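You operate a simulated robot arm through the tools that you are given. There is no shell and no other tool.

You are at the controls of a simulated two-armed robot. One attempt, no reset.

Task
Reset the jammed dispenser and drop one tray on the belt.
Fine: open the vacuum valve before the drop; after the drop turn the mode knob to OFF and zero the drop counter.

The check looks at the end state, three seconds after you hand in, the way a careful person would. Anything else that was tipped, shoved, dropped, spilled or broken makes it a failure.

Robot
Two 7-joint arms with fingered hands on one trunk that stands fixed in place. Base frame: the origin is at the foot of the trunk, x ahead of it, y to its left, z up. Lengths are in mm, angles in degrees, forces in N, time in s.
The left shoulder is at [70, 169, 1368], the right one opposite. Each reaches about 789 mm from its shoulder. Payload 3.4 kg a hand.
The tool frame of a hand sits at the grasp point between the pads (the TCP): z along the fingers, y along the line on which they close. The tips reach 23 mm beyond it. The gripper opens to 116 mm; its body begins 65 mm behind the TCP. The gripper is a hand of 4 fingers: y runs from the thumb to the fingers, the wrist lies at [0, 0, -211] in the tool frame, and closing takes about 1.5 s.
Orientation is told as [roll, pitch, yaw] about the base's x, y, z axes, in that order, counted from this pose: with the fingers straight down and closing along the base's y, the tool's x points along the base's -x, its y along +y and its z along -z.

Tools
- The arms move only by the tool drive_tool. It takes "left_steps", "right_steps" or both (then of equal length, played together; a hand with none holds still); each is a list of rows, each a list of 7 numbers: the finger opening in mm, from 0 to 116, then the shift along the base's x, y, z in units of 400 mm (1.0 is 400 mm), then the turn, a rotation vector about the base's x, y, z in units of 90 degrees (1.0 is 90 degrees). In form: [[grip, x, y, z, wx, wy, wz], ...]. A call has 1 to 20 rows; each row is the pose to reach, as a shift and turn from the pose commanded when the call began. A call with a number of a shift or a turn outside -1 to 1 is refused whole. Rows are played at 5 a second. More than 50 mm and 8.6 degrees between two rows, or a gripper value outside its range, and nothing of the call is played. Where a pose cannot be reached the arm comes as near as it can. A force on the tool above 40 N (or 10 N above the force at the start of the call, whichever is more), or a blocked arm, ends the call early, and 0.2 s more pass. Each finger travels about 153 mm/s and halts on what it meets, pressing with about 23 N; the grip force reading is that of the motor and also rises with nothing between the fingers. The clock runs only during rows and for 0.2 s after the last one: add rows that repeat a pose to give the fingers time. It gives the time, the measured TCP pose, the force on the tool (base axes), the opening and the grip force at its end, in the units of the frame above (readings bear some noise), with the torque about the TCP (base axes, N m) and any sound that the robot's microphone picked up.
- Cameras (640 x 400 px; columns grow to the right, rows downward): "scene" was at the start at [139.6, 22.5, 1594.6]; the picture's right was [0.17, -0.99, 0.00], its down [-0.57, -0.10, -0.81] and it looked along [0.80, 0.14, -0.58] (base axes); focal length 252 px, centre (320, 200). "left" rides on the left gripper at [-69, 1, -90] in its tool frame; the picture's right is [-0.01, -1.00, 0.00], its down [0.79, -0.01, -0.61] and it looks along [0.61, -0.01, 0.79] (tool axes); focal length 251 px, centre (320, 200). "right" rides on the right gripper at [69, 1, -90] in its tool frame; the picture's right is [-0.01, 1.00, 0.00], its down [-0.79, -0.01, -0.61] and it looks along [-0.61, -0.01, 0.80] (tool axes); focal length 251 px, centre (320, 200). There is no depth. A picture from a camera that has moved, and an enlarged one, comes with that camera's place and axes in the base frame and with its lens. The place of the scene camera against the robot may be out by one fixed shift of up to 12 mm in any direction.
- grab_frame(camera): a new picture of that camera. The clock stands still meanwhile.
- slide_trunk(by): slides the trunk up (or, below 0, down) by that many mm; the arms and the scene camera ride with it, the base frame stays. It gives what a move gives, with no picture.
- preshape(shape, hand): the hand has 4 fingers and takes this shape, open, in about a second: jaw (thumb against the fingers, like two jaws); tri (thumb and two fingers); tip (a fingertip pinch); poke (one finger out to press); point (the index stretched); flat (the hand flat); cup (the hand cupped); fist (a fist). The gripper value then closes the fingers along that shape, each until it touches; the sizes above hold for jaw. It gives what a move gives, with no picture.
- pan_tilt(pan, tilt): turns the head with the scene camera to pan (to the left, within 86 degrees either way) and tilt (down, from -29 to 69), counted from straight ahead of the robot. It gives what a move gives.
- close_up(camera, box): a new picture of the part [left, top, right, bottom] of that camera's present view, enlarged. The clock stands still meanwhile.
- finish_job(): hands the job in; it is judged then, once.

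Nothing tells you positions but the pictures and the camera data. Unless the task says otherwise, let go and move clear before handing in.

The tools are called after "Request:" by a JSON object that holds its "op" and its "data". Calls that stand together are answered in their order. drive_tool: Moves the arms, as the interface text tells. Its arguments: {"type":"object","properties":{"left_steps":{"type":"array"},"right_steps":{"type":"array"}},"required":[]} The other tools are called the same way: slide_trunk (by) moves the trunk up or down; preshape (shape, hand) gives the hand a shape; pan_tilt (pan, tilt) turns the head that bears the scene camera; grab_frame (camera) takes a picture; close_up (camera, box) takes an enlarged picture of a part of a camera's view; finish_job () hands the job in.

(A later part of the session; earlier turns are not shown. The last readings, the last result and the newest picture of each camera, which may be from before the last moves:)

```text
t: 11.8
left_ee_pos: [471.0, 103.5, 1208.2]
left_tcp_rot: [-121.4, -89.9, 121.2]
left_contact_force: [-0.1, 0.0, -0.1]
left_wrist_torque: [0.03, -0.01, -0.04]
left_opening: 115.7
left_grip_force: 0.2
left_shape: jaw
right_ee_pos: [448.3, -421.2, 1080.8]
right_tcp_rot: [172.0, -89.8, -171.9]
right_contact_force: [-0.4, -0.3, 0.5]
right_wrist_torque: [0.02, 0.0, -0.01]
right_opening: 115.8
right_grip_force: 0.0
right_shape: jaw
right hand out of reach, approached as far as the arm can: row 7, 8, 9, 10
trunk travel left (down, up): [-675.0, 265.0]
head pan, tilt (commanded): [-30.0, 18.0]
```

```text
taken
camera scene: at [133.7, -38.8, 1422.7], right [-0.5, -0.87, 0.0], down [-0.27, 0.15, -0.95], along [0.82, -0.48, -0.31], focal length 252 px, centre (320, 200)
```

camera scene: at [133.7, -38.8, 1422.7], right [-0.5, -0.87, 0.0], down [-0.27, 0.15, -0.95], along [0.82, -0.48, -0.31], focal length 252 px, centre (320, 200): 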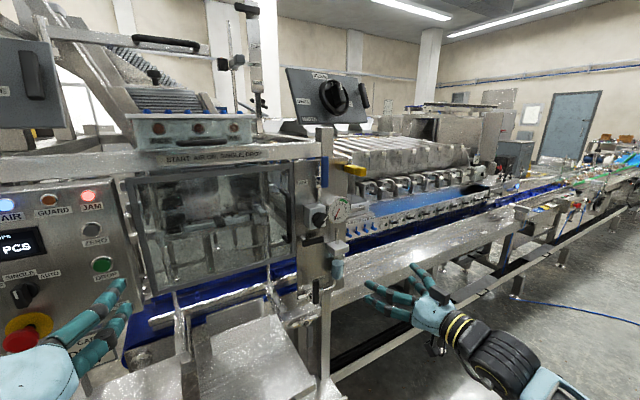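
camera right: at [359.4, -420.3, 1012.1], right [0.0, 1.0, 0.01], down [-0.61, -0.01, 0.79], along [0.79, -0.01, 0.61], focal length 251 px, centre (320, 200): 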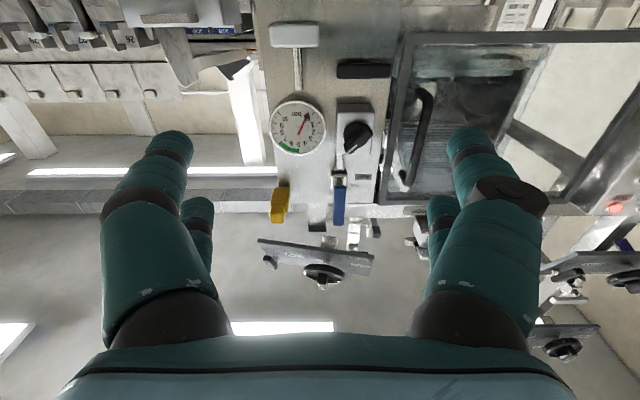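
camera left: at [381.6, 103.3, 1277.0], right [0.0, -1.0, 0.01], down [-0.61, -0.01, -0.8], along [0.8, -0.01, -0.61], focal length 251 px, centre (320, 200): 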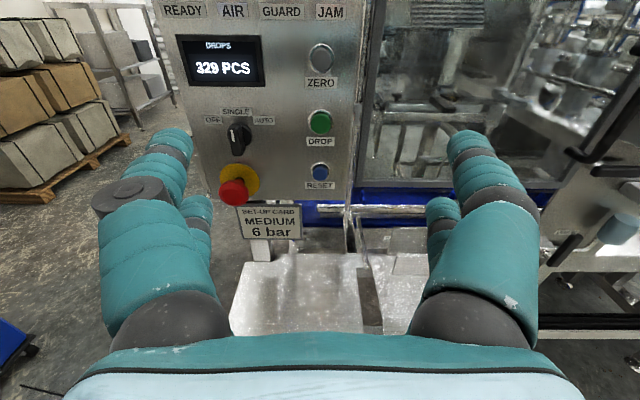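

Request:
{"op": "close_up", "data": {"camera": "right", "box": [240, 0, 420, 130]}}

Request:
{"op": "close_up", "data": {"camera": "right", "box": [250, 90, 400, 240]}}

Request:
{"op": "close_up", "data": {"camera": "right", "box": [380, 0, 640, 220]}}

Request:
{"op": "close_up", "data": {"camera": "right", "box": [240, 220, 400, 300]}}

Request:
{"op": "close_up", "data": {"camera": "scene", "box": [270, 130, 400, 320]}}

```text
3.08 times, centred on (330, 65) of right
camera zoom: at [359.4, -420.3, 1012.1], right [0.0, 1.0, 0.01], down [-0.61, -0.01, 0.79], along [0.79, -0.01, 0.61], focal length 774 px, centre (289, 615)
```

zoom: 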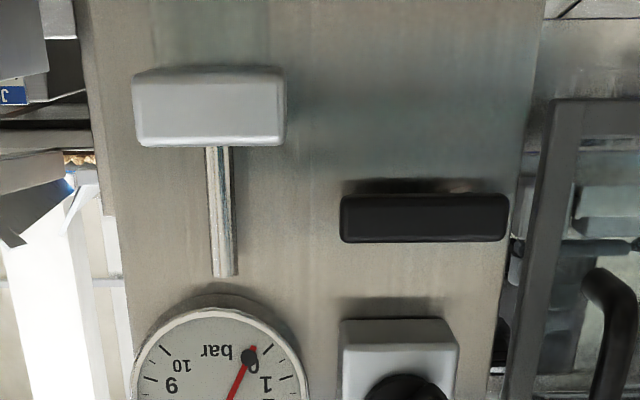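

```text
2.67 times, centred on (325, 165) of right
camera zoom: at [359.4, -420.3, 1012.1], right [0.0, 1.0, 0.01], down [-0.61, -0.01, 0.79], along [0.79, -0.01, 0.61], focal length 670 px, centre (307, 293)
```

zoom: 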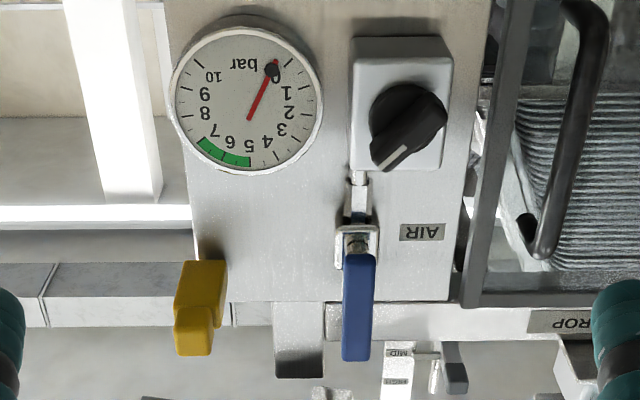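

```text
1.82 times, centred on (510, 110) of right
camera zoom: at [359.4, -420.3, 1012.1], right [0.0, 1.0, 0.01], down [-0.61, -0.01, 0.79], along [0.79, -0.01, 0.61], focal length 457 px, centre (-26, 364)
```

zoom: 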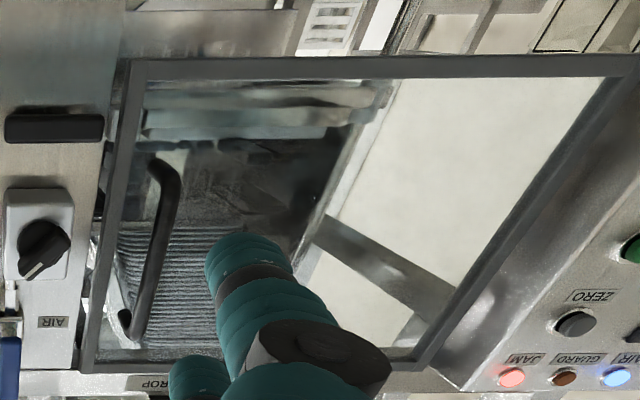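

```text
4.00 times, centred on (320, 260) of right
camera zoom: at [359.4, -420.3, 1012.1], right [0.0, 1.0, 0.01], down [-0.61, -0.01, 0.79], along [0.79, -0.01, 0.61], focal length 1006 px, centre (320, -40)
```

zoom: 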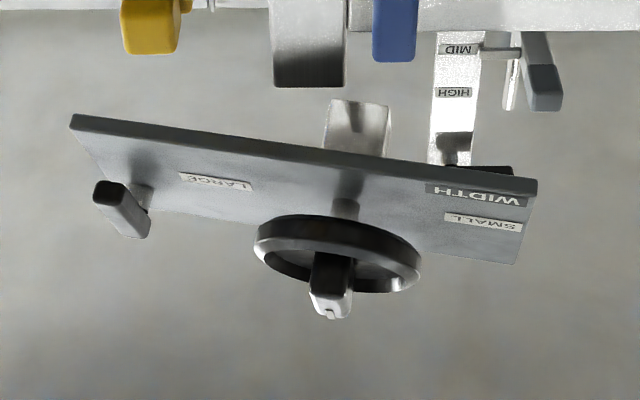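

```text
2.11 times, centred on (335, 225) of scene
camera zoom: at [133.7, -38.8, 1422.7], right [-0.5, -0.87, 0.0], down [-0.27, 0.15, -0.95], along [0.82, -0.48, -0.31], focal length 531 px, centre (288, 147)
```

zoom: 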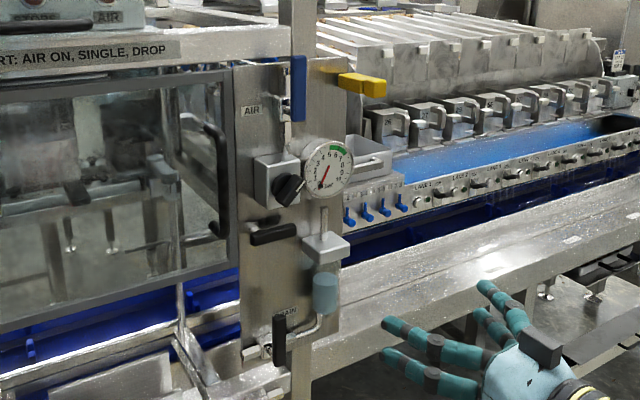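

The plate shows no VACUUM label so far; the gauge needle needs a closer look, and other valves may be elsewhere. I'll zoom on the gauge and then look around to the left side and top of the machine.

Request:
{"op": "close_up", "data": {"camera": "right", "box": [265, 90, 335, 160]}}

Request:
{"op": "close_up", "data": {"camera": "scene", "box": [320, 185, 360, 235]}}

Request:
{"op": "pan_tilt", "data": {"pan": 25, "tilt": 20}}

Request:
{"op": "grab_frame", "data": {"camera": "scene"}}

Request:
{"op": "pan_tilt", "data": {"pan": 0, "tilt": 10}}

Request:
{"op": "grab_frame", "data": {"camera": "scene"}}

Request:
{"op": "pan_tilt", "data": {"pan": -10, "tilt": 45}}

Request:
{"op": "grab_frame", "data": {"camera": "scene"}}

```text
5.71 times, centred on (300, 125) of right
camera zoom: at [359.4, -420.3, 1012.1], right [0.0, 1.0, 0.01], down [-0.61, -0.01, 0.79], along [0.79, -0.01, 0.61], focal length 1437 px, centre (434, 629)
```

zoom: 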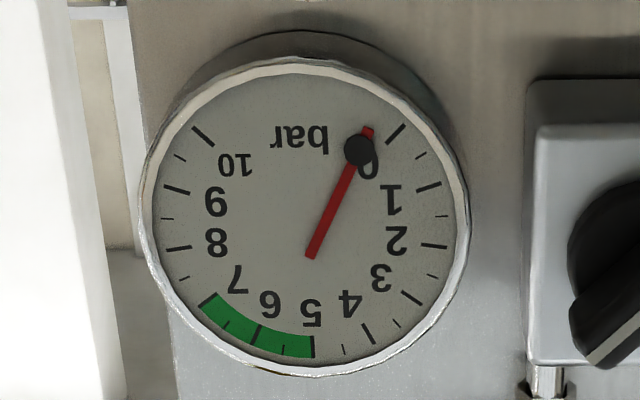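

```text
8.00 times, centred on (340, 210) of scene
camera zoom: at [133.7, -38.8, 1422.7], right [-0.5, -0.87, 0.0], down [-0.27, 0.15, -0.95], along [0.82, -0.48, -0.31], focal length 2019 px, centre (160, 120)
```

zoom: 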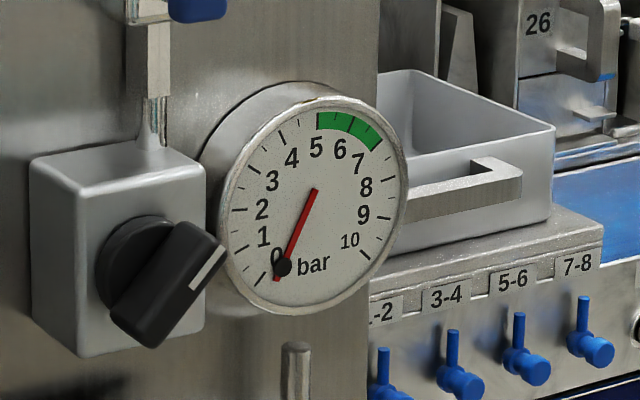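

```text
t: 13.1
left_ee_pos: [471.6, 102.6, 1208.9]
left_tcp_rot: [-116.7, -89.9, 116.8]
left_contact_force: [-0.7, -0.2, -0.6]
left_wrist_torque: [0.02, 0.0, 0.0]
left_opening: 115.8
left_grip_force: 0.0
left_shape: jaw
right_ee_pos: [448.4, -421.3, 1080.3]
right_tcp_rot: [126.9, -90.0, -126.8]
right_contact_force: [0.6, -0.7, 0.7]
right_wrist_torque: [0.01, 0.02, -0.02]
right_opening: 115.8
right_grip_force: 0.0
right_shape: jaw
trunk travel left (down, up): [-675.0, 265.0]
head pan, tilt (commanded): [25.0, 20.0]
```

```text
taken
camera scene: at [137.5, 47.1, 1419.5], right [0.42, -0.91, 0.0], down [-0.31, -0.14, -0.94], along [0.85, 0.4, -0.34], focal length 252 px, centre (320, 200)
```

scene: 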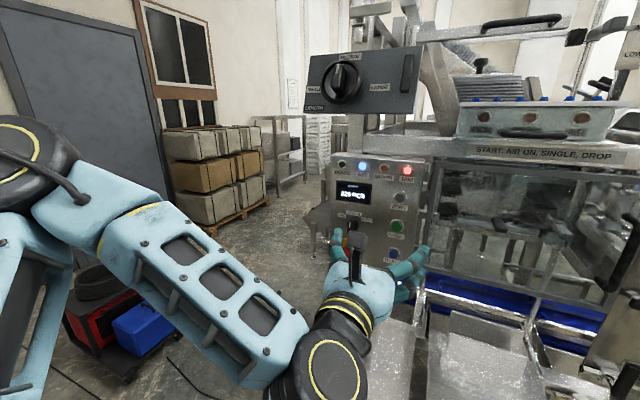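

```text
t: 14.0
left_ee_pos: [470.9, 102.3, 1207.4]
left_tcp_rot: [-117.5, -89.9, 117.5]
left_contact_force: [0.5, -0.4, 0.0]
left_wrist_torque: [0.0, 0.02, 0.0]
left_opening: 116.4
left_grip_force: 0.1
left_shape: jaw
right_ee_pos: [448.4, -421.1, 1079.8]
right_tcp_rot: [143.7, -90.0, -143.7]
right_contact_force: [0.6, -0.6, -0.2]
right_wrist_torque: [-0.01, -0.02, -0.01]
right_opening: 116.0
right_grip_force: 0.1
right_shape: jaw
trunk travel left (down, up): [-675.0, 265.0]
head pan, tilt (commanded): [0.0, 10.0]
```

```text
taken
camera scene: at [146.0, 7.9, 1435.7], right [0.0, -1.0, 0.0], down [-0.17, 0.0, -0.98], along [0.98, 0.0, -0.17], focal length 252 px, centre (320, 200)
```

scene: 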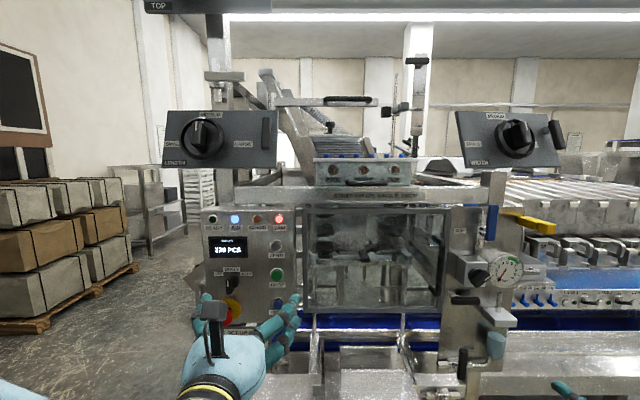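

```text
t: 15.0
left_ee_pos: [471.9, 103.1, 1209.1]
left_tcp_rot: [-116.8, -89.9, 116.8]
left_contact_force: [0.2, -0.3, 0.6]
left_wrist_torque: [0.02, -0.01, 0.03]
left_opening: 115.8
left_grip_force: 0.0
left_shape: jaw
right_ee_pos: [448.4, -421.2, 1080.4]
right_tcp_rot: [132.4, -89.9, -132.3]
right_contact_force: [-0.4, 0.4, -0.2]
right_wrist_torque: [0.01, 0.0, -0.02]
right_opening: 116.0
right_grip_force: 0.1
right_shape: jaw
trunk travel left (down, up): [-675.0, 265.0]
head pan, tilt (commanded): [-10.0, 45.0]
```

```text
taken
camera scene: at [133.1, -6.3, 1380.9], right [-0.17, -0.98, 0.0], down [-0.7, 0.12, -0.71], along [0.7, -0.12, -0.71], focal length 252 px, centre (320, 200)
```

scene: 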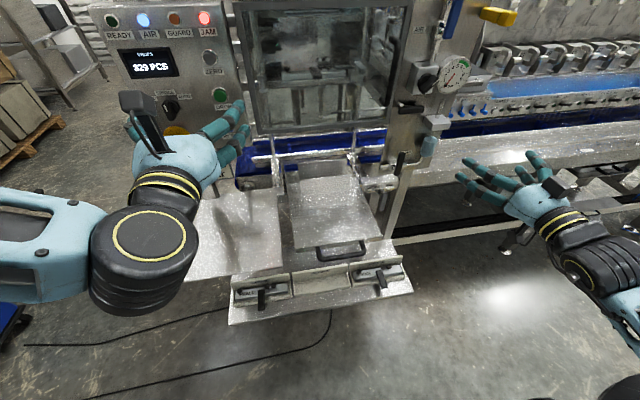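

The needle's own direction (hub to tip) lies at about 25° past vertical, which matches 6 bar and the lit AIR lamp. I still need the vacuum valve, so I'll look frontally at the yellow lever and the plate, and at the lower clamp area.

Request:
{"op": "close_up", "data": {"camera": "scene", "box": [340, 0, 540, 200]}}

Request:
{"op": "close_up", "data": {"camera": "scene", "box": [240, 130, 440, 310]}}

Request:
{"op": "pan_tilt", "data": {"pan": -25, "tilt": 12}}

Request:
{"op": "grab_frame", "data": {"camera": "scene"}}

Request:
{"op": "close_up", "data": {"camera": "scene", "box": [260, 130, 400, 260]}}

Request:
{"op": "close_up", "data": {"camera": "scene", "box": [340, 150, 420, 230]}}

Request:
{"op": "close_up", "data": {"camera": "scene", "box": [60, 140, 300, 300]}}

```text
2.00 times, centred on (440, 100) of scene
camera zoom: at [133.1, -6.3, 1380.9], right [-0.17, -0.98, 0.0], down [-0.7, 0.12, -0.71], along [0.7, -0.12, -0.71], focal length 505 px, centre (80, 400)
```

zoom: 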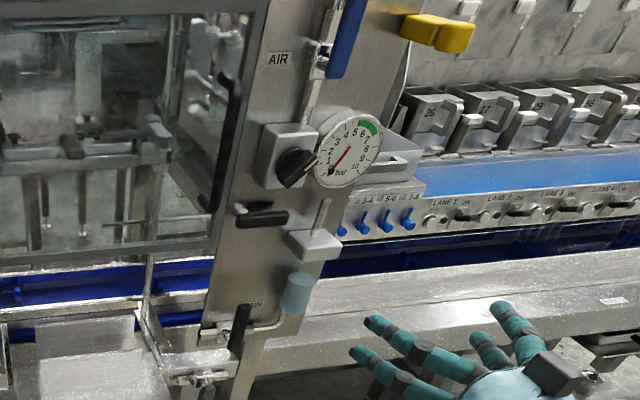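

```text
2.22 times, centred on (340, 220) of scene
camera zoom: at [133.1, -6.3, 1380.9], right [-0.17, -0.98, 0.0], down [-0.7, 0.12, -0.71], along [0.7, -0.12, -0.71], focal length 561 px, centre (276, 156)
```

zoom: 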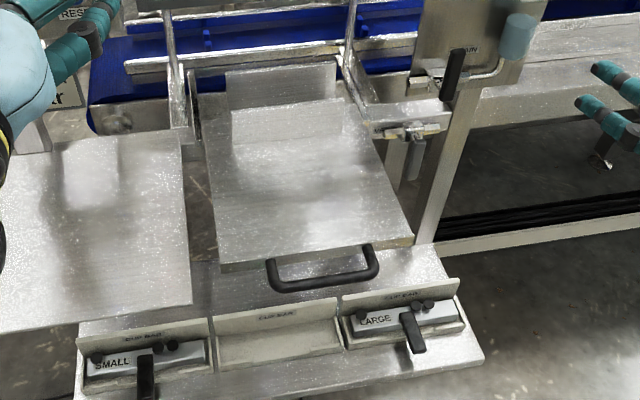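

```text
t: 15.9
left_ee_pos: [470.5, 103.4, 1208.0]
left_tcp_rot: [-117.8, -90.0, 117.8]
left_contact_force: [0.9, 0.2, 0.1]
left_wrist_torque: [0.04, 0.0, 0.01]
left_opening: 116.0
left_grip_force: 0.2
left_shape: jaw
right_ee_pos: [448.0, -422.1, 1081.6]
right_tcp_rot: [160.0, -90.0, -160.0]
right_contact_force: [-0.8, 1.1, -0.6]
right_wrist_torque: [0.02, 0.03, 0.03]
right_opening: 115.8
right_grip_force: 0.1
right_shape: jaw
trunk travel left (down, up): [-675.0, 265.0]
head pan, tilt (commanded): [-25.0, 12.0]
```

```text
taken
camera scene: at [137.5, -31.5, 1432.4], right [-0.42, -0.91, 0.0], down [-0.19, 0.09, -0.98], along [0.89, -0.41, -0.21], focal length 252 px, centre (320, 200)
```

scene: 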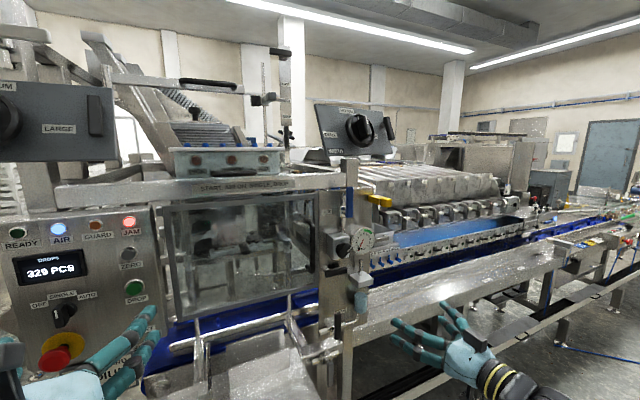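

```text
3.08 times, centred on (330, 195) of scene
camera zoom: at [137.5, -31.5, 1432.4], right [-0.42, -0.91, 0.0], down [-0.19, 0.09, -0.98], along [0.89, -0.41, -0.21], focal length 777 px, centre (289, 215)
```

zoom: 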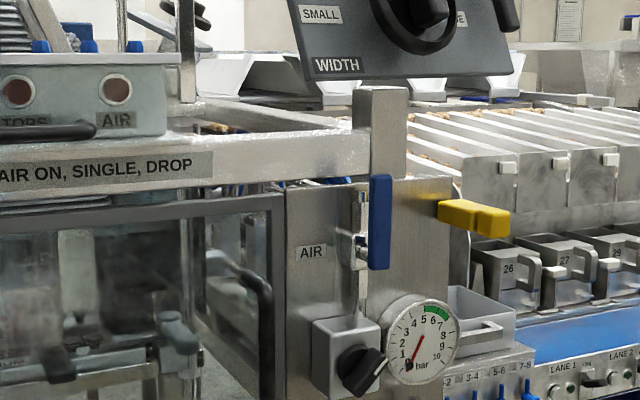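

```text
5.00 times, centred on (380, 190) of scene
camera zoom: at [137.5, -31.5, 1432.4], right [-0.42, -0.91, 0.0], down [-0.19, 0.09, -0.98], along [0.89, -0.41, -0.21], focal length 1262 px, centre (20, 250)
```

zoom: 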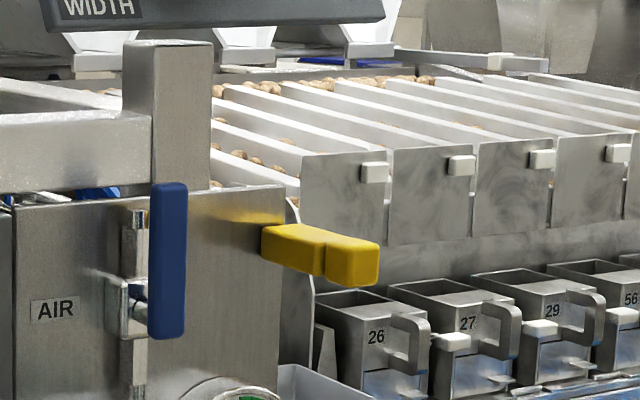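

```text
2.50 times, centred on (180, 220) of scene
camera zoom: at [137.5, -31.5, 1432.4], right [-0.42, -0.91, 0.0], down [-0.19, 0.09, -0.98], along [0.89, -0.41, -0.21], focal length 631 px, centre (670, 150)
```

zoom: 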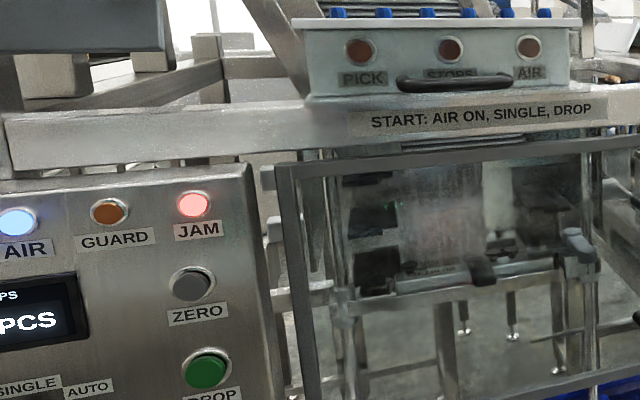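

No "VACUUM" label yet; I see a "TOP" box at the upper left and other hardware above. I'll look up and around with the head.

Request:
{"op": "pan_tilt", "data": {"pan": 10, "tilt": -15}}

Request:
{"op": "grab_frame", "data": {"camera": "scene"}}

Request:
{"op": "close_up", "data": {"camera": "scene", "box": [200, 50, 420, 250]}}

Request:
{"op": "pan_tilt", "data": {"pan": -20, "tilt": -5}}

Request:
{"op": "grab_frame", "data": {"camera": "scene"}}

Request:
{"op": "close_up", "data": {"camera": "scene", "box": [60, 150, 360, 350]}}

Request:
{"op": "pan_tilt", "data": {"pan": -60, "tilt": 20}}

Request:
{"op": "grab_frame", "data": {"camera": "scene"}}

Request:
{"op": "pan_tilt", "data": {"pan": 50, "tilt": 25}}

Request:
{"op": "grab_frame", "data": {"camera": "scene"}}

```text
t: 17.0
left_ee_pos: [470.3, 103.1, 1209.2]
left_tcp_rot: [-117.5, -89.9, 117.6]
left_contact_force: [1.5, 0.6, 0.0]
left_wrist_torque: [0.01, -0.01, 0.0]
left_opening: 115.9
left_grip_force: 0.1
left_shape: jaw
right_ee_pos: [449.2, -420.5, 1080.6]
right_tcp_rot: [136.7, -89.9, -136.6]
right_contact_force: [1.1, 0.0, 0.8]
right_wrist_torque: [0.02, 0.0, 0.0]
right_opening: 116.3
right_grip_force: 0.1
right_shape: jaw
trunk travel left (down, up): [-675.0, 265.0]
head pan, tilt (commanded): [10.0, -15.0]
```

```text
taken
camera scene: at [132.3, 21.7, 1474.1], right [0.17, -0.98, 0.0], down [0.25, 0.04, -0.97], along [0.95, 0.17, 0.26], focal length 252 px, centre (320, 200)
```

scene: 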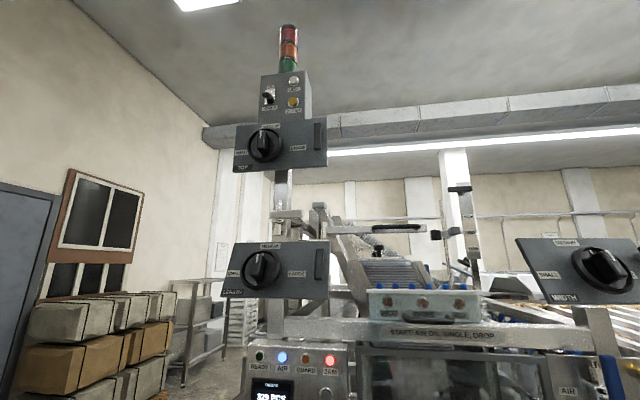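

```text
2.00 times, centred on (310, 150) of scene
camera zoom: at [132.3, 21.7, 1474.1], right [0.17, -0.98, 0.0], down [0.25, 0.04, -0.97], along [0.95, 0.17, 0.26], focal length 505 px, centre (340, 300)
```

zoom: 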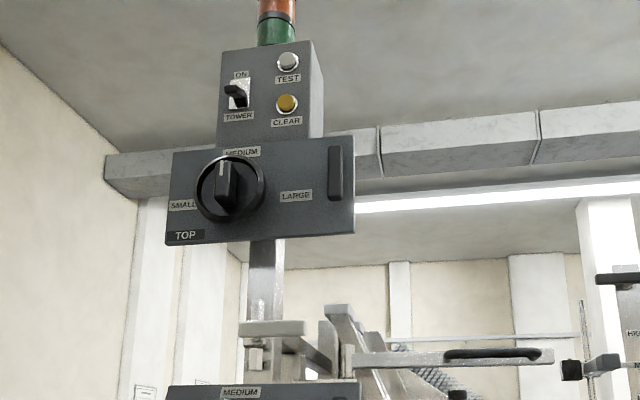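

```text
t: 17.9
left_ee_pos: [471.4, 104.2, 1208.8]
left_tcp_rot: [-118.3, -89.9, 118.3]
left_contact_force: [0.7, 0.7, -0.7]
left_wrist_torque: [-0.01, 0.03, -0.02]
left_opening: 116.0
left_grip_force: 0.0
left_shape: jaw
right_ee_pos: [448.2, -421.1, 1079.7]
right_tcp_rot: [163.2, -89.9, -163.2]
right_contact_force: [0.8, -0.5, 0.8]
right_wrist_torque: [-0.02, 0.01, 0.01]
right_opening: 115.8
right_grip_force: 0.1
right_shape: jaw
trunk travel left (down, up): [-675.0, 265.0]
head pan, tilt (commanded): [-20.0, -5.0]
```

```text
taken
camera scene: at [135.2, -22.0, 1459.5], right [-0.34, -0.94, 0.0], down [0.08, -0.03, -1.0], along [0.94, -0.34, 0.09], focal length 252 px, centre (320, 200)
```

scene: 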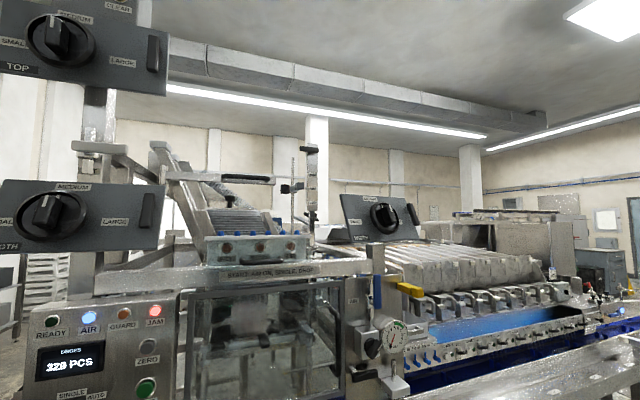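

```text
2.00 times, centred on (210, 250) of scene
camera zoom: at [135.2, -22.0, 1459.5], right [-0.34, -0.94, 0.0], down [0.08, -0.03, -1.0], along [0.94, -0.34, 0.09], focal length 505 px, centre (540, 100)
```

zoom: 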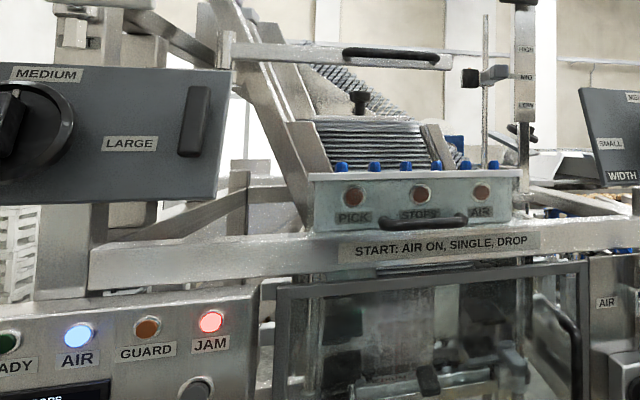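

```text
t: 19.0
left_ee_pos: [471.3, 103.5, 1209.1]
left_tcp_rot: [-117.2, -89.9, 117.2]
left_contact_force: [-0.6, -1.0, -0.6]
left_wrist_torque: [0.03, 0.0, 0.0]
left_opening: 116.1
left_grip_force: 0.1
left_shape: jaw
right_ee_pos: [449.1, -422.4, 1080.3]
right_tcp_rot: [162.4, -90.1, -162.4]
right_contact_force: [-0.2, -0.2, -0.2]
right_wrist_torque: [0.05, 0.01, -0.04]
right_opening: 115.9
right_grip_force: 0.1
right_shape: jaw
trunk travel left (down, up): [-675.0, 265.0]
head pan, tilt (commanded): [-60.0, 20.0]
```

```text
taken
camera scene: at [99.7, -72.8, 1419.5], right [-0.87, -0.5, 0.0], down [-0.17, 0.3, -0.94], along [0.47, -0.81, -0.34], focal length 252 px, centre (320, 200)
```

scene: 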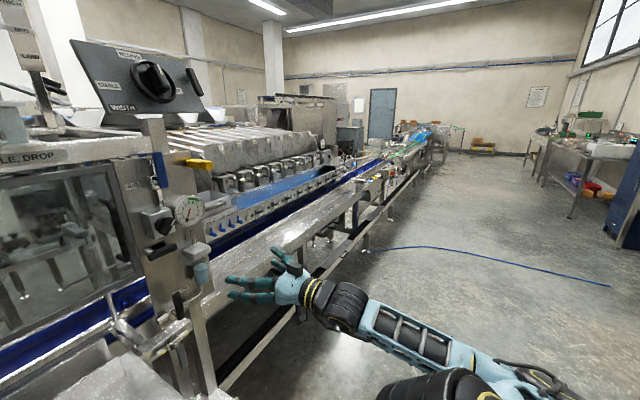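

```text
t: 20.9
left_ee_pos: [471.5, 103.3, 1207.4]
left_tcp_rot: [-117.1, -89.9, 117.1]
left_contact_force: [0.0, 0.8, 0.1]
left_wrist_torque: [0.0, 0.02, 0.01]
left_opening: 116.0
left_grip_force: 0.0
left_shape: jaw
right_ee_pos: [448.5, -422.0, 1080.4]
right_tcp_rot: [126.9, -90.1, -127.0]
right_contact_force: [0.2, -0.2, 0.0]
right_wrist_torque: [-0.01, 0.02, 0.02]
right_opening: 115.9
right_grip_force: 0.0
right_shape: jaw
trunk travel left (down, up): [-675.0, 265.0]
head pan, tilt (commanded): [50.0, 25.0]
```

```text
taken
camera scene: at [112.3, 78.4, 1411.4], right [0.77, -0.64, 0.0], down [-0.27, -0.32, -0.91], along [0.58, 0.69, -0.42], focal length 252 px, centre (320, 200)
```

scene: 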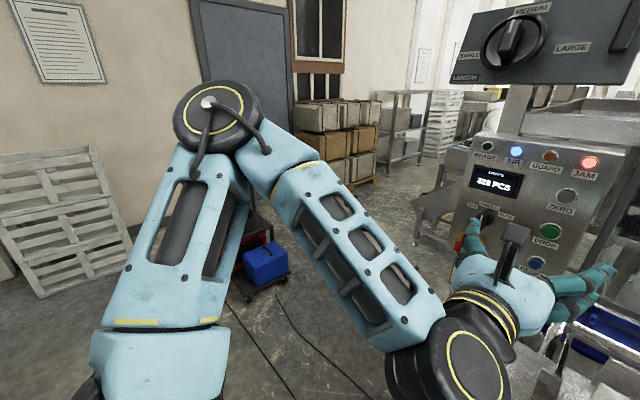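

No vacuum label found elsewhere; the black lever below the regulator remains the likely candidate, with a small area around it hidden. I'll bring the right wrist camera level with that lever to check closely.

Request:
{"op": "drive_tool", "data": {"right_steps": [[116, 0.02, 0.015, 0.03, 0, 0.07, 0], [116, 0.04, 0.03, 0.06, 0, 0.14, 0], [116, 0.06, 0.045, 0.09, 0, 0.21, 0], [116, 0.08, 0.06, 0.12, 0, 0.28, 0], [116, 0.1, 0.07, 0.14, 0, 0.35, 0], [116, 0.12, 0.078, 0.15, 0, 0.416, 0], [116, 0.13, 0.078, 0.15, 0, 0.416, 0]]}}

Request:
{"op": "grab_frame", "data": {"camera": "right"}}

Request:
{"op": "close_up", "data": {"camera": "right", "box": [230, 100, 430, 300]}}

```text
t: 22.5
left_ee_pos: [472.0, 102.2, 1206.9]
left_tcp_rot: [-126.1, -89.9, 126.2]
left_contact_force: [0.6, 0.2, -0.7]
left_wrist_torque: [-0.01, 0.03, -0.02]
left_opening: 115.6
left_grip_force: 0.1
left_shape: jaw
right_ee_pos: [500.8, -391.0, 1139.3]
right_tcp_rot: [0.0, -52.5, 0.0]
right_contact_force: [0.1, -0.2, -0.2]
right_wrist_torque: [0.03, -0.01, 0.01]
right_opening: 115.8
right_grip_force: 0.1
right_shape: jaw
trunk travel left (down, up): [-675.0, 265.0]
head pan, tilt (commanded): [50.0, 25.0]
```

```text
taken
camera right: at [387.9, -389.0, 1140.5], right [0.01, 1.0, 0.01], down [0.0, -0.01, 1.0], along [1.0, -0.01, 0.0], focal length 251 px, centre (320, 200)
```

right: 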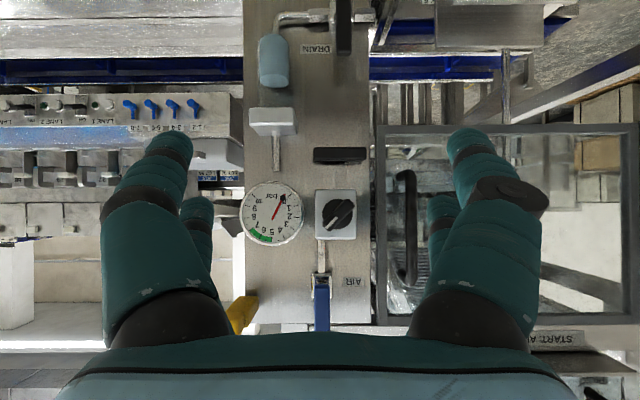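

```text
2.00 times, centred on (330, 200) of right
camera zoom: at [387.9, -389.0, 1140.5], right [0.01, 1.0, 0.01], down [0.0, -0.01, 1.0], along [1.0, -0.01, 0.0], focal length 503 px, centre (300, 200)
```

zoom: 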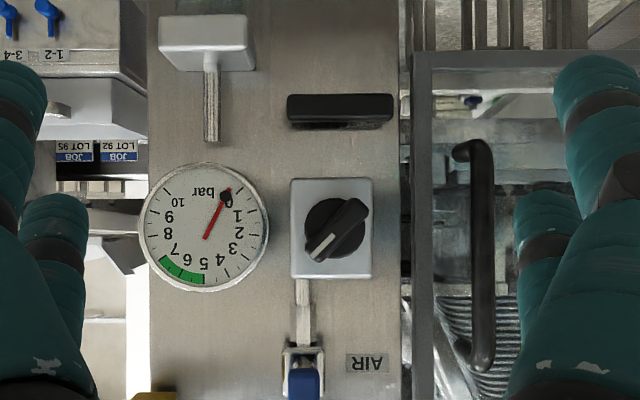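

The gauge needle direction is consistent with 6 bar. Something like a hidden label shows just at the edge of the black lever, so I'll zoom there.

Request:
{"op": "close_up", "data": {"camera": "right", "box": [300, 130, 380, 180]}}

Request:
{"op": "close_up", "data": {"camera": "right", "box": [250, 0, 370, 100]}}

Request:
{"op": "close_up", "data": {"camera": "right", "box": [290, 260, 380, 340]}}

Request:
{"op": "close_up", "data": {"camera": "right", "box": [370, 80, 480, 330]}}

```text
8.00 times, centred on (340, 155) of right
camera zoom: at [387.9, -389.0, 1140.5], right [0.01, 1.0, 0.01], down [0.0, -0.01, 1.0], along [1.0, -0.01, 0.0], focal length 2012 px, centre (160, 560)
```

zoom: 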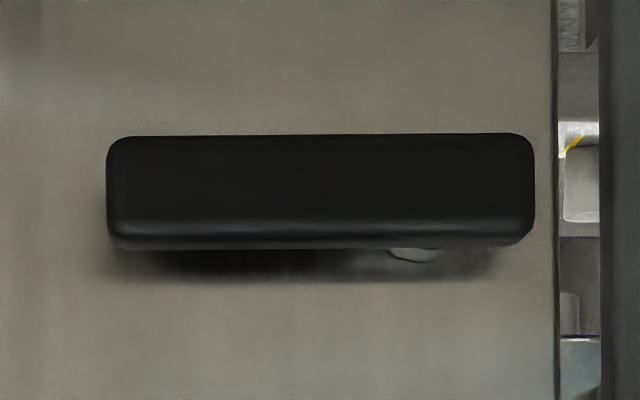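

```text
4.00 times, centred on (310, 50) of right
camera zoom: at [387.9, -389.0, 1140.5], right [0.01, 1.0, 0.01], down [0.0, -0.01, 1.0], along [1.0, -0.01, 0.0], focal length 1006 px, centre (360, 800)
```

zoom: 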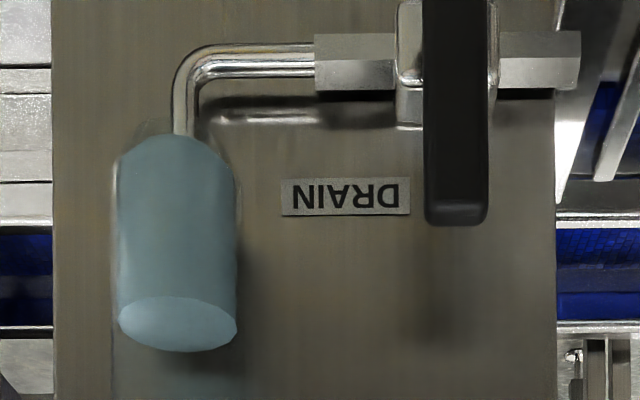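

```text
5.00 times, centred on (335, 300) of right
camera zoom: at [387.9, -389.0, 1140.5], right [0.01, 1.0, 0.01], down [0.0, -0.01, 1.0], along [1.0, -0.01, 0.0], focal length 1257 px, centre (245, -300)
```

zoom: 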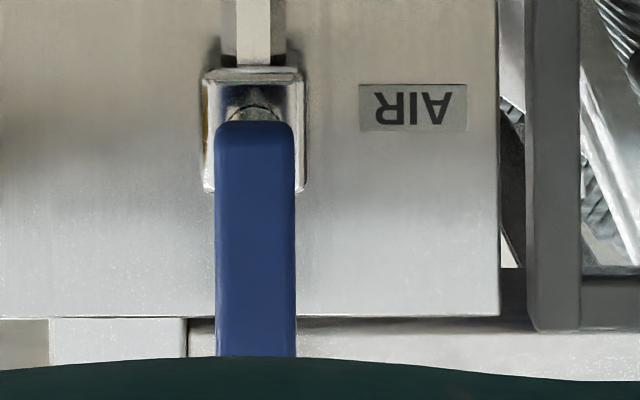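

```text
1.60 times, centred on (425, 205) of right
camera zoom: at [387.9, -389.0, 1140.5], right [0.01, 1.0, 0.01], down [0.0, -0.01, 1.0], along [1.0, -0.01, 0.0], focal length 402 px, centre (152, 192)
```

zoom: 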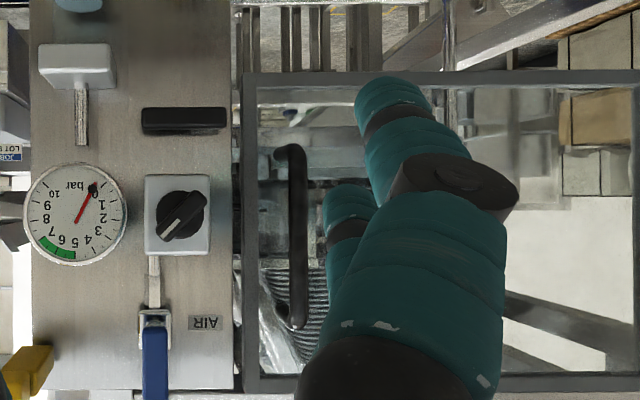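

The black lever has only a stem with no pipe (it looks like a guard latch); AIR's lever is in line with its pipe (open) and DRAIN's across (closed). I'll look at the yellow lever from closer on the right.

Request:
{"op": "drive_tool", "data": {"right_steps": [[116, 0.0, -0.06, 0.08, 0, 0, 0], [116, 0.0, -0.12, 0.16, 0, 0, 0], [116, 0.0, -0.2, 0.24, 0, 0, 0], [116, 0.02, -0.28, 0.32, 0, 0, 0], [116, 0.04, -0.34, 0.4, 0, 0, 0], [116, 0.06, -0.38, 0.46, 0, 0, 0], [116, 0.08, -0.4, 0.48, 0, 0, 0], [116, 0.08, -0.4, 0.48, 0, 0, 0]]}}

Request:
{"op": "grab_frame", "data": {"camera": "right"}}

Request:
{"op": "close_up", "data": {"camera": "right", "box": [240, 130, 440, 280]}}

```text
t: 24.3
left_ee_pos: [470.7, 103.3, 1208.0]
left_tcp_rot: [-120.3, -89.9, 120.3]
left_contact_force: [-0.6, 0.1, -0.6]
left_wrist_torque: [0.0, -0.02, 0.01]
left_opening: 116.0
left_grip_force: 0.0
left_shape: jaw
right_ee_pos: [533.5, -551.0, 1331.7]
right_tcp_rot: [0.0, -52.6, 0.0]
right_contact_force: [-0.4, 0.0, 1.1]
right_wrist_torque: [0.01, 0.0, -0.01]
right_opening: 115.8
right_grip_force: 0.0
right_shape: jaw
trunk travel left (down, up): [-675.0, 265.0]
head pan, tilt (commanded): [50.0, 25.0]
```

```text
taken
camera right: at [420.6, -549.9, 1332.8], right [0.01, 1.0, 0.01], down [0.0, -0.01, 1.0], along [1.0, -0.01, 0.0], focal length 251 px, centre (320, 200)
```

right: 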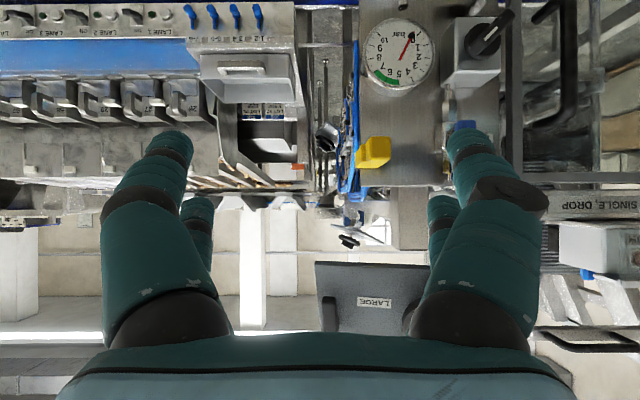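

```text
2.67 times, centred on (340, 205) of right
camera zoom: at [420.6, -549.9, 1332.8], right [0.01, 1.0, 0.01], down [0.0, -0.01, 1.0], along [1.0, -0.01, 0.0], focal length 670 px, centre (267, 187)
```

zoom: 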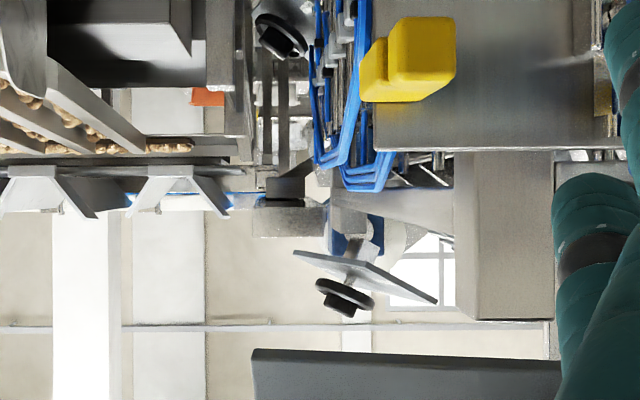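

The yellow block sits on the plate's upper right corner with blue hoses behind it. I'll yaw the right hand left about 50° to view it and the plate's side from the right.

Request:
{"op": "drive_tool", "data": {"right_steps": [[116, 0.0, 0, 0, 0, 0, 0.08], [116, 0.0, 0, 0, 0, 0, 0.16], [116, 0.0, 0, 0, 0, 0, 0.24], [116, 0.0, 0, 0, 0, 0, 0.32], [116, 0.0, 0, 0, 0, 0, 0.4], [116, 0.0, 0, 0, 0, 0, 0.48], [116, 0.0, 0, 0, 0, 0, 0.55], [116, 0.0, 0, 0, 0, 0, 0.55]]}}

Request:
{"op": "grab_frame", "data": {"camera": "right"}}

Request:
{"op": "close_up", "data": {"camera": "right", "box": [240, 80, 440, 280]}}

```text
t: 26.1
left_ee_pos: [471.1, 101.9, 1208.6]
left_tcp_rot: [-154.2, -90.0, 154.2]
left_contact_force: [0.3, 0.1, 0.4]
left_wrist_torque: [-0.01, 0.02, 0.02]
left_opening: 116.0
left_grip_force: 0.0
left_shape: jaw
right_ee_pos: [496.5, -509.1, 1305.5]
right_tcp_rot: [0.1, -52.6, 49.6]
right_contact_force: [0.3, -0.1, 0.0]
right_wrist_torque: [0.02, 0.0, 0.01]
right_opening: 115.9
right_grip_force: 0.1
right_shape: jaw
right hand out of reach, approached as far as the arm can: row 4, 5, 6, 7, 8
trunk travel left (down, up): [-675.0, 265.0]
head pan, tilt (commanded): [50.0, 25.0]
```

```text
taken
camera right: at [422.7, -594.5, 1307.2], right [-0.76, 0.65, 0.01], down [0.01, 0.0, 1.0], along [0.65, 0.76, 0.0], focal length 251 px, centre (320, 200)
```

right: 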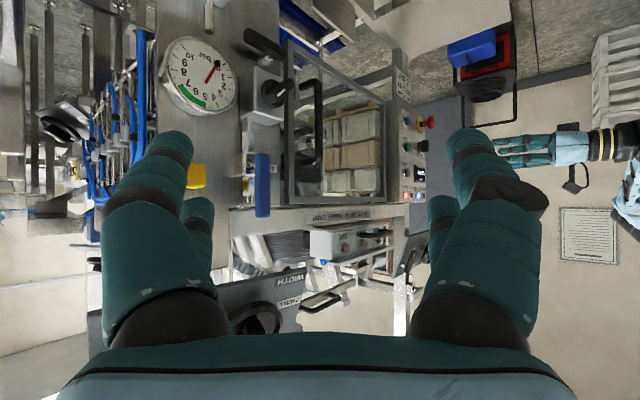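

```text
2.00 times, centred on (340, 180) of right
camera zoom: at [422.7, -594.5, 1307.2], right [-0.76, 0.65, 0.01], down [0.01, 0.0, 1.0], along [0.65, 0.76, 0.0], focal length 503 px, centre (280, 240)
```

zoom: 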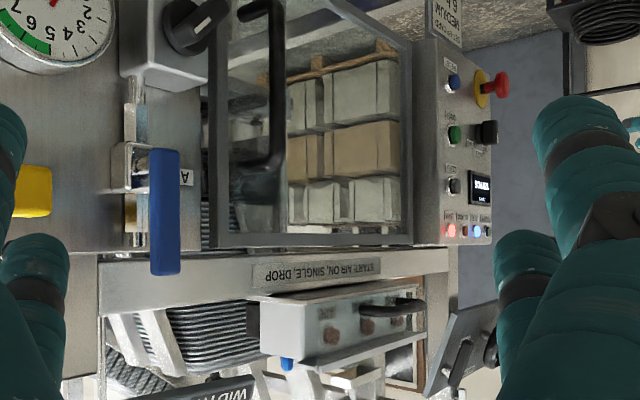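

Request:
{"op": "close_up", "data": {"camera": "right", "box": [40, 20, 240, 240]}}

Request:
{"op": "pan_tilt", "data": {"pan": -25, "tilt": 30}}

Request:
{"op": "slide_trunk", "data": {"by": 200}}

Request:
{"op": "grab_frame", "data": {"camera": "scene"}}

Request:
{"op": "grab_frame", "data": {"camera": "right"}}

```text
1.82 times, centred on (140, 130) of right
camera zoom: at [422.7, -594.5, 1307.2], right [-0.76, 0.65, 0.01], down [0.01, 0.0, 1.0], along [0.65, 0.76, 0.0], focal length 457 px, centre (647, 327)
```

zoom: 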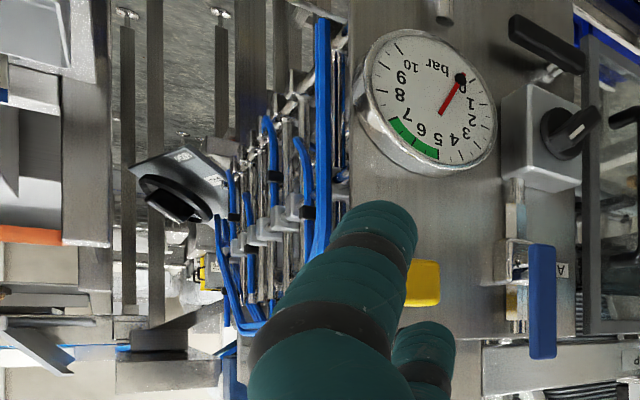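

```text
t: 27.5
left_ee_pos: [471.5, 103.1, 1208.9]
left_tcp_rot: [-114.5, -89.9, 114.4]
left_contact_force: [-0.3, -0.2, 0.6]
left_wrist_torque: [-0.01, -0.03, 0.05]
left_opening: 116.0
left_grip_force: 0.0
left_shape: jaw
right_ee_pos: [496.1, -507.3, 1306.9]
right_tcp_rot: [0.1, -52.6, 49.5]
right_contact_force: [0.1, 1.1, -0.4]
right_wrist_torque: [-0.01, 0.03, 0.0]
right_opening: 116.0
right_grip_force: 0.1
right_shape: jaw
trunk travel left (down, up): [-675.0, 265.0]
head pan, tilt (commanded): [-25.0, 30.0]
```

```text
t: 29.7
left_ee_pos: [471.7, 102.9, 1408.5]
left_tcp_rot: [-115.8, -89.8, 115.8]
left_contact_force: [-0.2, -0.6, -0.7]
left_wrist_torque: [-0.02, 0.01, 0.03]
left_opening: 115.9
left_grip_force: 0.0
left_shape: jaw
right_ee_pos: [495.3, -508.2, 1507.8]
right_tcp_rot: [0.0, -52.5, 49.5]
right_contact_force: [-0.5, -0.1, 0.7]
right_wrist_torque: [-0.02, 0.01, -0.01]
right_opening: 115.5
right_grip_force: 0.0
right_shape: jaw
trunk travel left (down, up): [-875.0, 65.0]
head pan, tilt (commanded): [-25.0, 30.0]
```

```text
taken
camera scene: at [135.2, -30.5, 1603.4], right [-0.42, -0.91, 0.0], down [-0.45, 0.21, -0.87], along [0.78, -0.37, -0.5], focal length 252 px, centre (320, 200)
```

scene: 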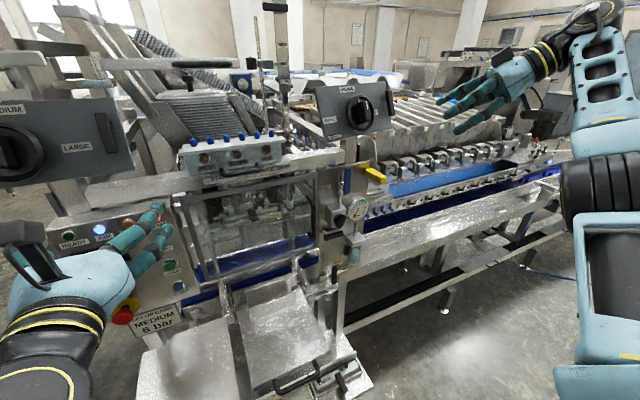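

```text
taken
camera right: at [422.5, -593.1, 1508.2], right [-0.76, 0.65, 0.01], down [0.01, 0.0, 1.0], along [0.65, 0.76, 0.0], focal length 251 px, centre (320, 200)
```

right: 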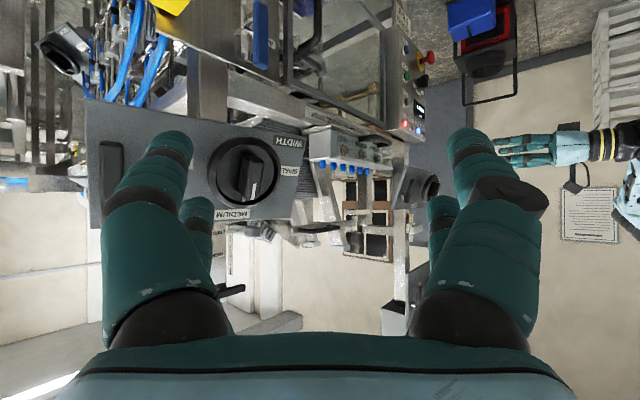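

Request:
{"op": "close_up", "data": {"camera": "scene", "box": [300, 140, 400, 220]}}

Request:
{"op": "close_up", "data": {"camera": "scene", "box": [180, 80, 360, 200]}}

Request:
{"op": "close_up", "data": {"camera": "right", "box": [30, 0, 290, 150]}}

Request:
{"op": "close_up", "data": {"camera": "right", "box": [200, 120, 420, 280]}}

Request:
{"op": "close_up", "data": {"camera": "scene", "box": [200, 180, 360, 300]}}

```text
5.00 times, centred on (350, 180) of scene
camera zoom: at [135.2, -30.5, 1603.4], right [-0.42, -0.91, 0.0], down [-0.45, 0.21, -0.87], along [0.78, -0.37, -0.5], focal length 1262 px, centre (170, 300)
```

zoom: 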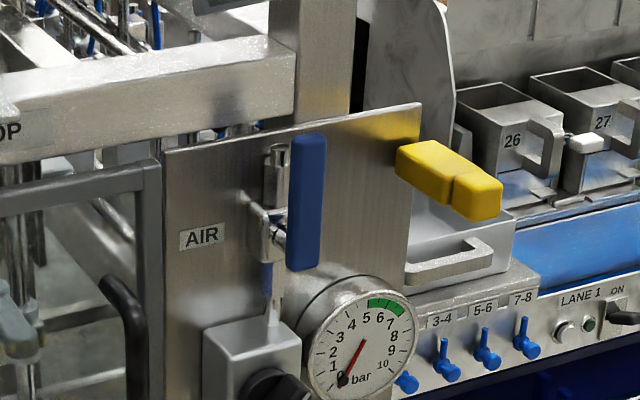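

```text
3.33 times, centred on (270, 140) of scene
camera zoom: at [135.2, -30.5, 1603.4], right [-0.42, -0.91, 0.0], down [-0.45, 0.21, -0.87], along [0.78, -0.37, -0.5], focal length 841 px, centre (487, 400)
```

zoom: 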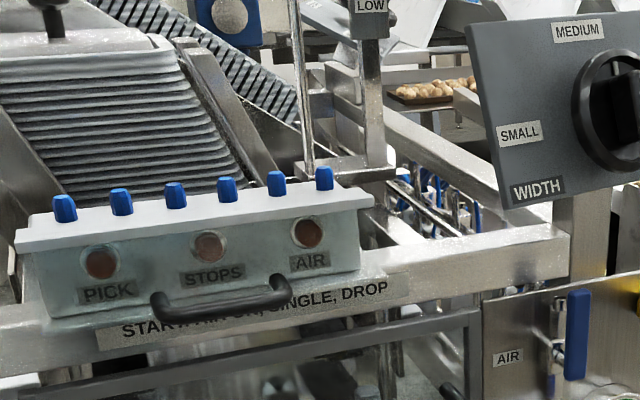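

```text
2.46 times, centred on (160, 75) of right
camera zoom: at [422.5, -593.1, 1508.2], right [-0.76, 0.65, 0.01], down [0.01, 0.0, 1.0], along [0.65, 0.76, 0.0], focal length 619 px, centre (714, 508)
```

zoom: 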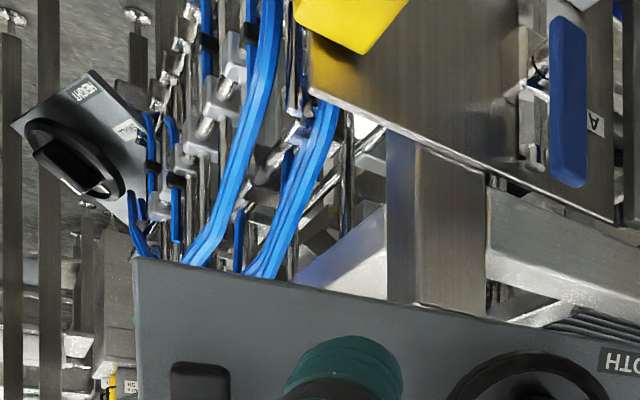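

```text
2.50 times, centred on (310, 200) of right
camera zoom: at [422.5, -593.1, 1508.2], right [-0.76, 0.65, 0.01], down [0.01, 0.0, 1.0], along [0.65, 0.76, 0.0], focal length 629 px, centre (345, 200)
```

zoom: 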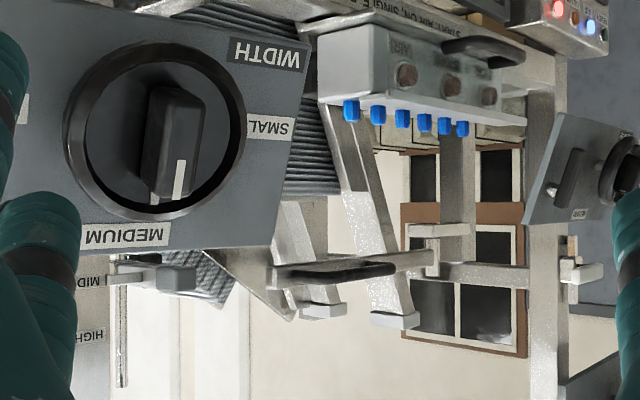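

```text
3.33 times, centred on (280, 240) of scene
camera zoom: at [135.2, -30.5, 1603.4], right [-0.42, -0.91, 0.0], down [-0.45, 0.21, -0.87], along [0.78, -0.37, -0.5], focal length 841 px, centre (453, 67)
```

zoom: 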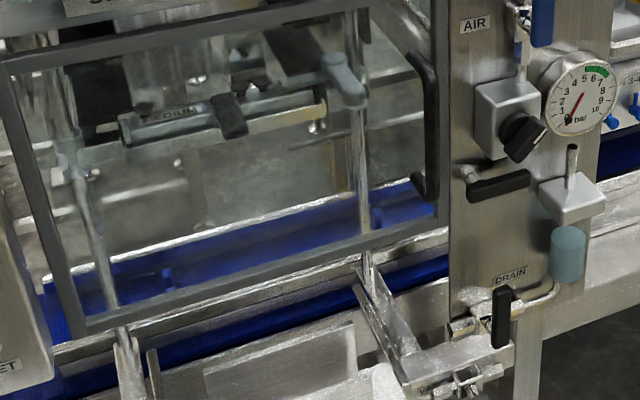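

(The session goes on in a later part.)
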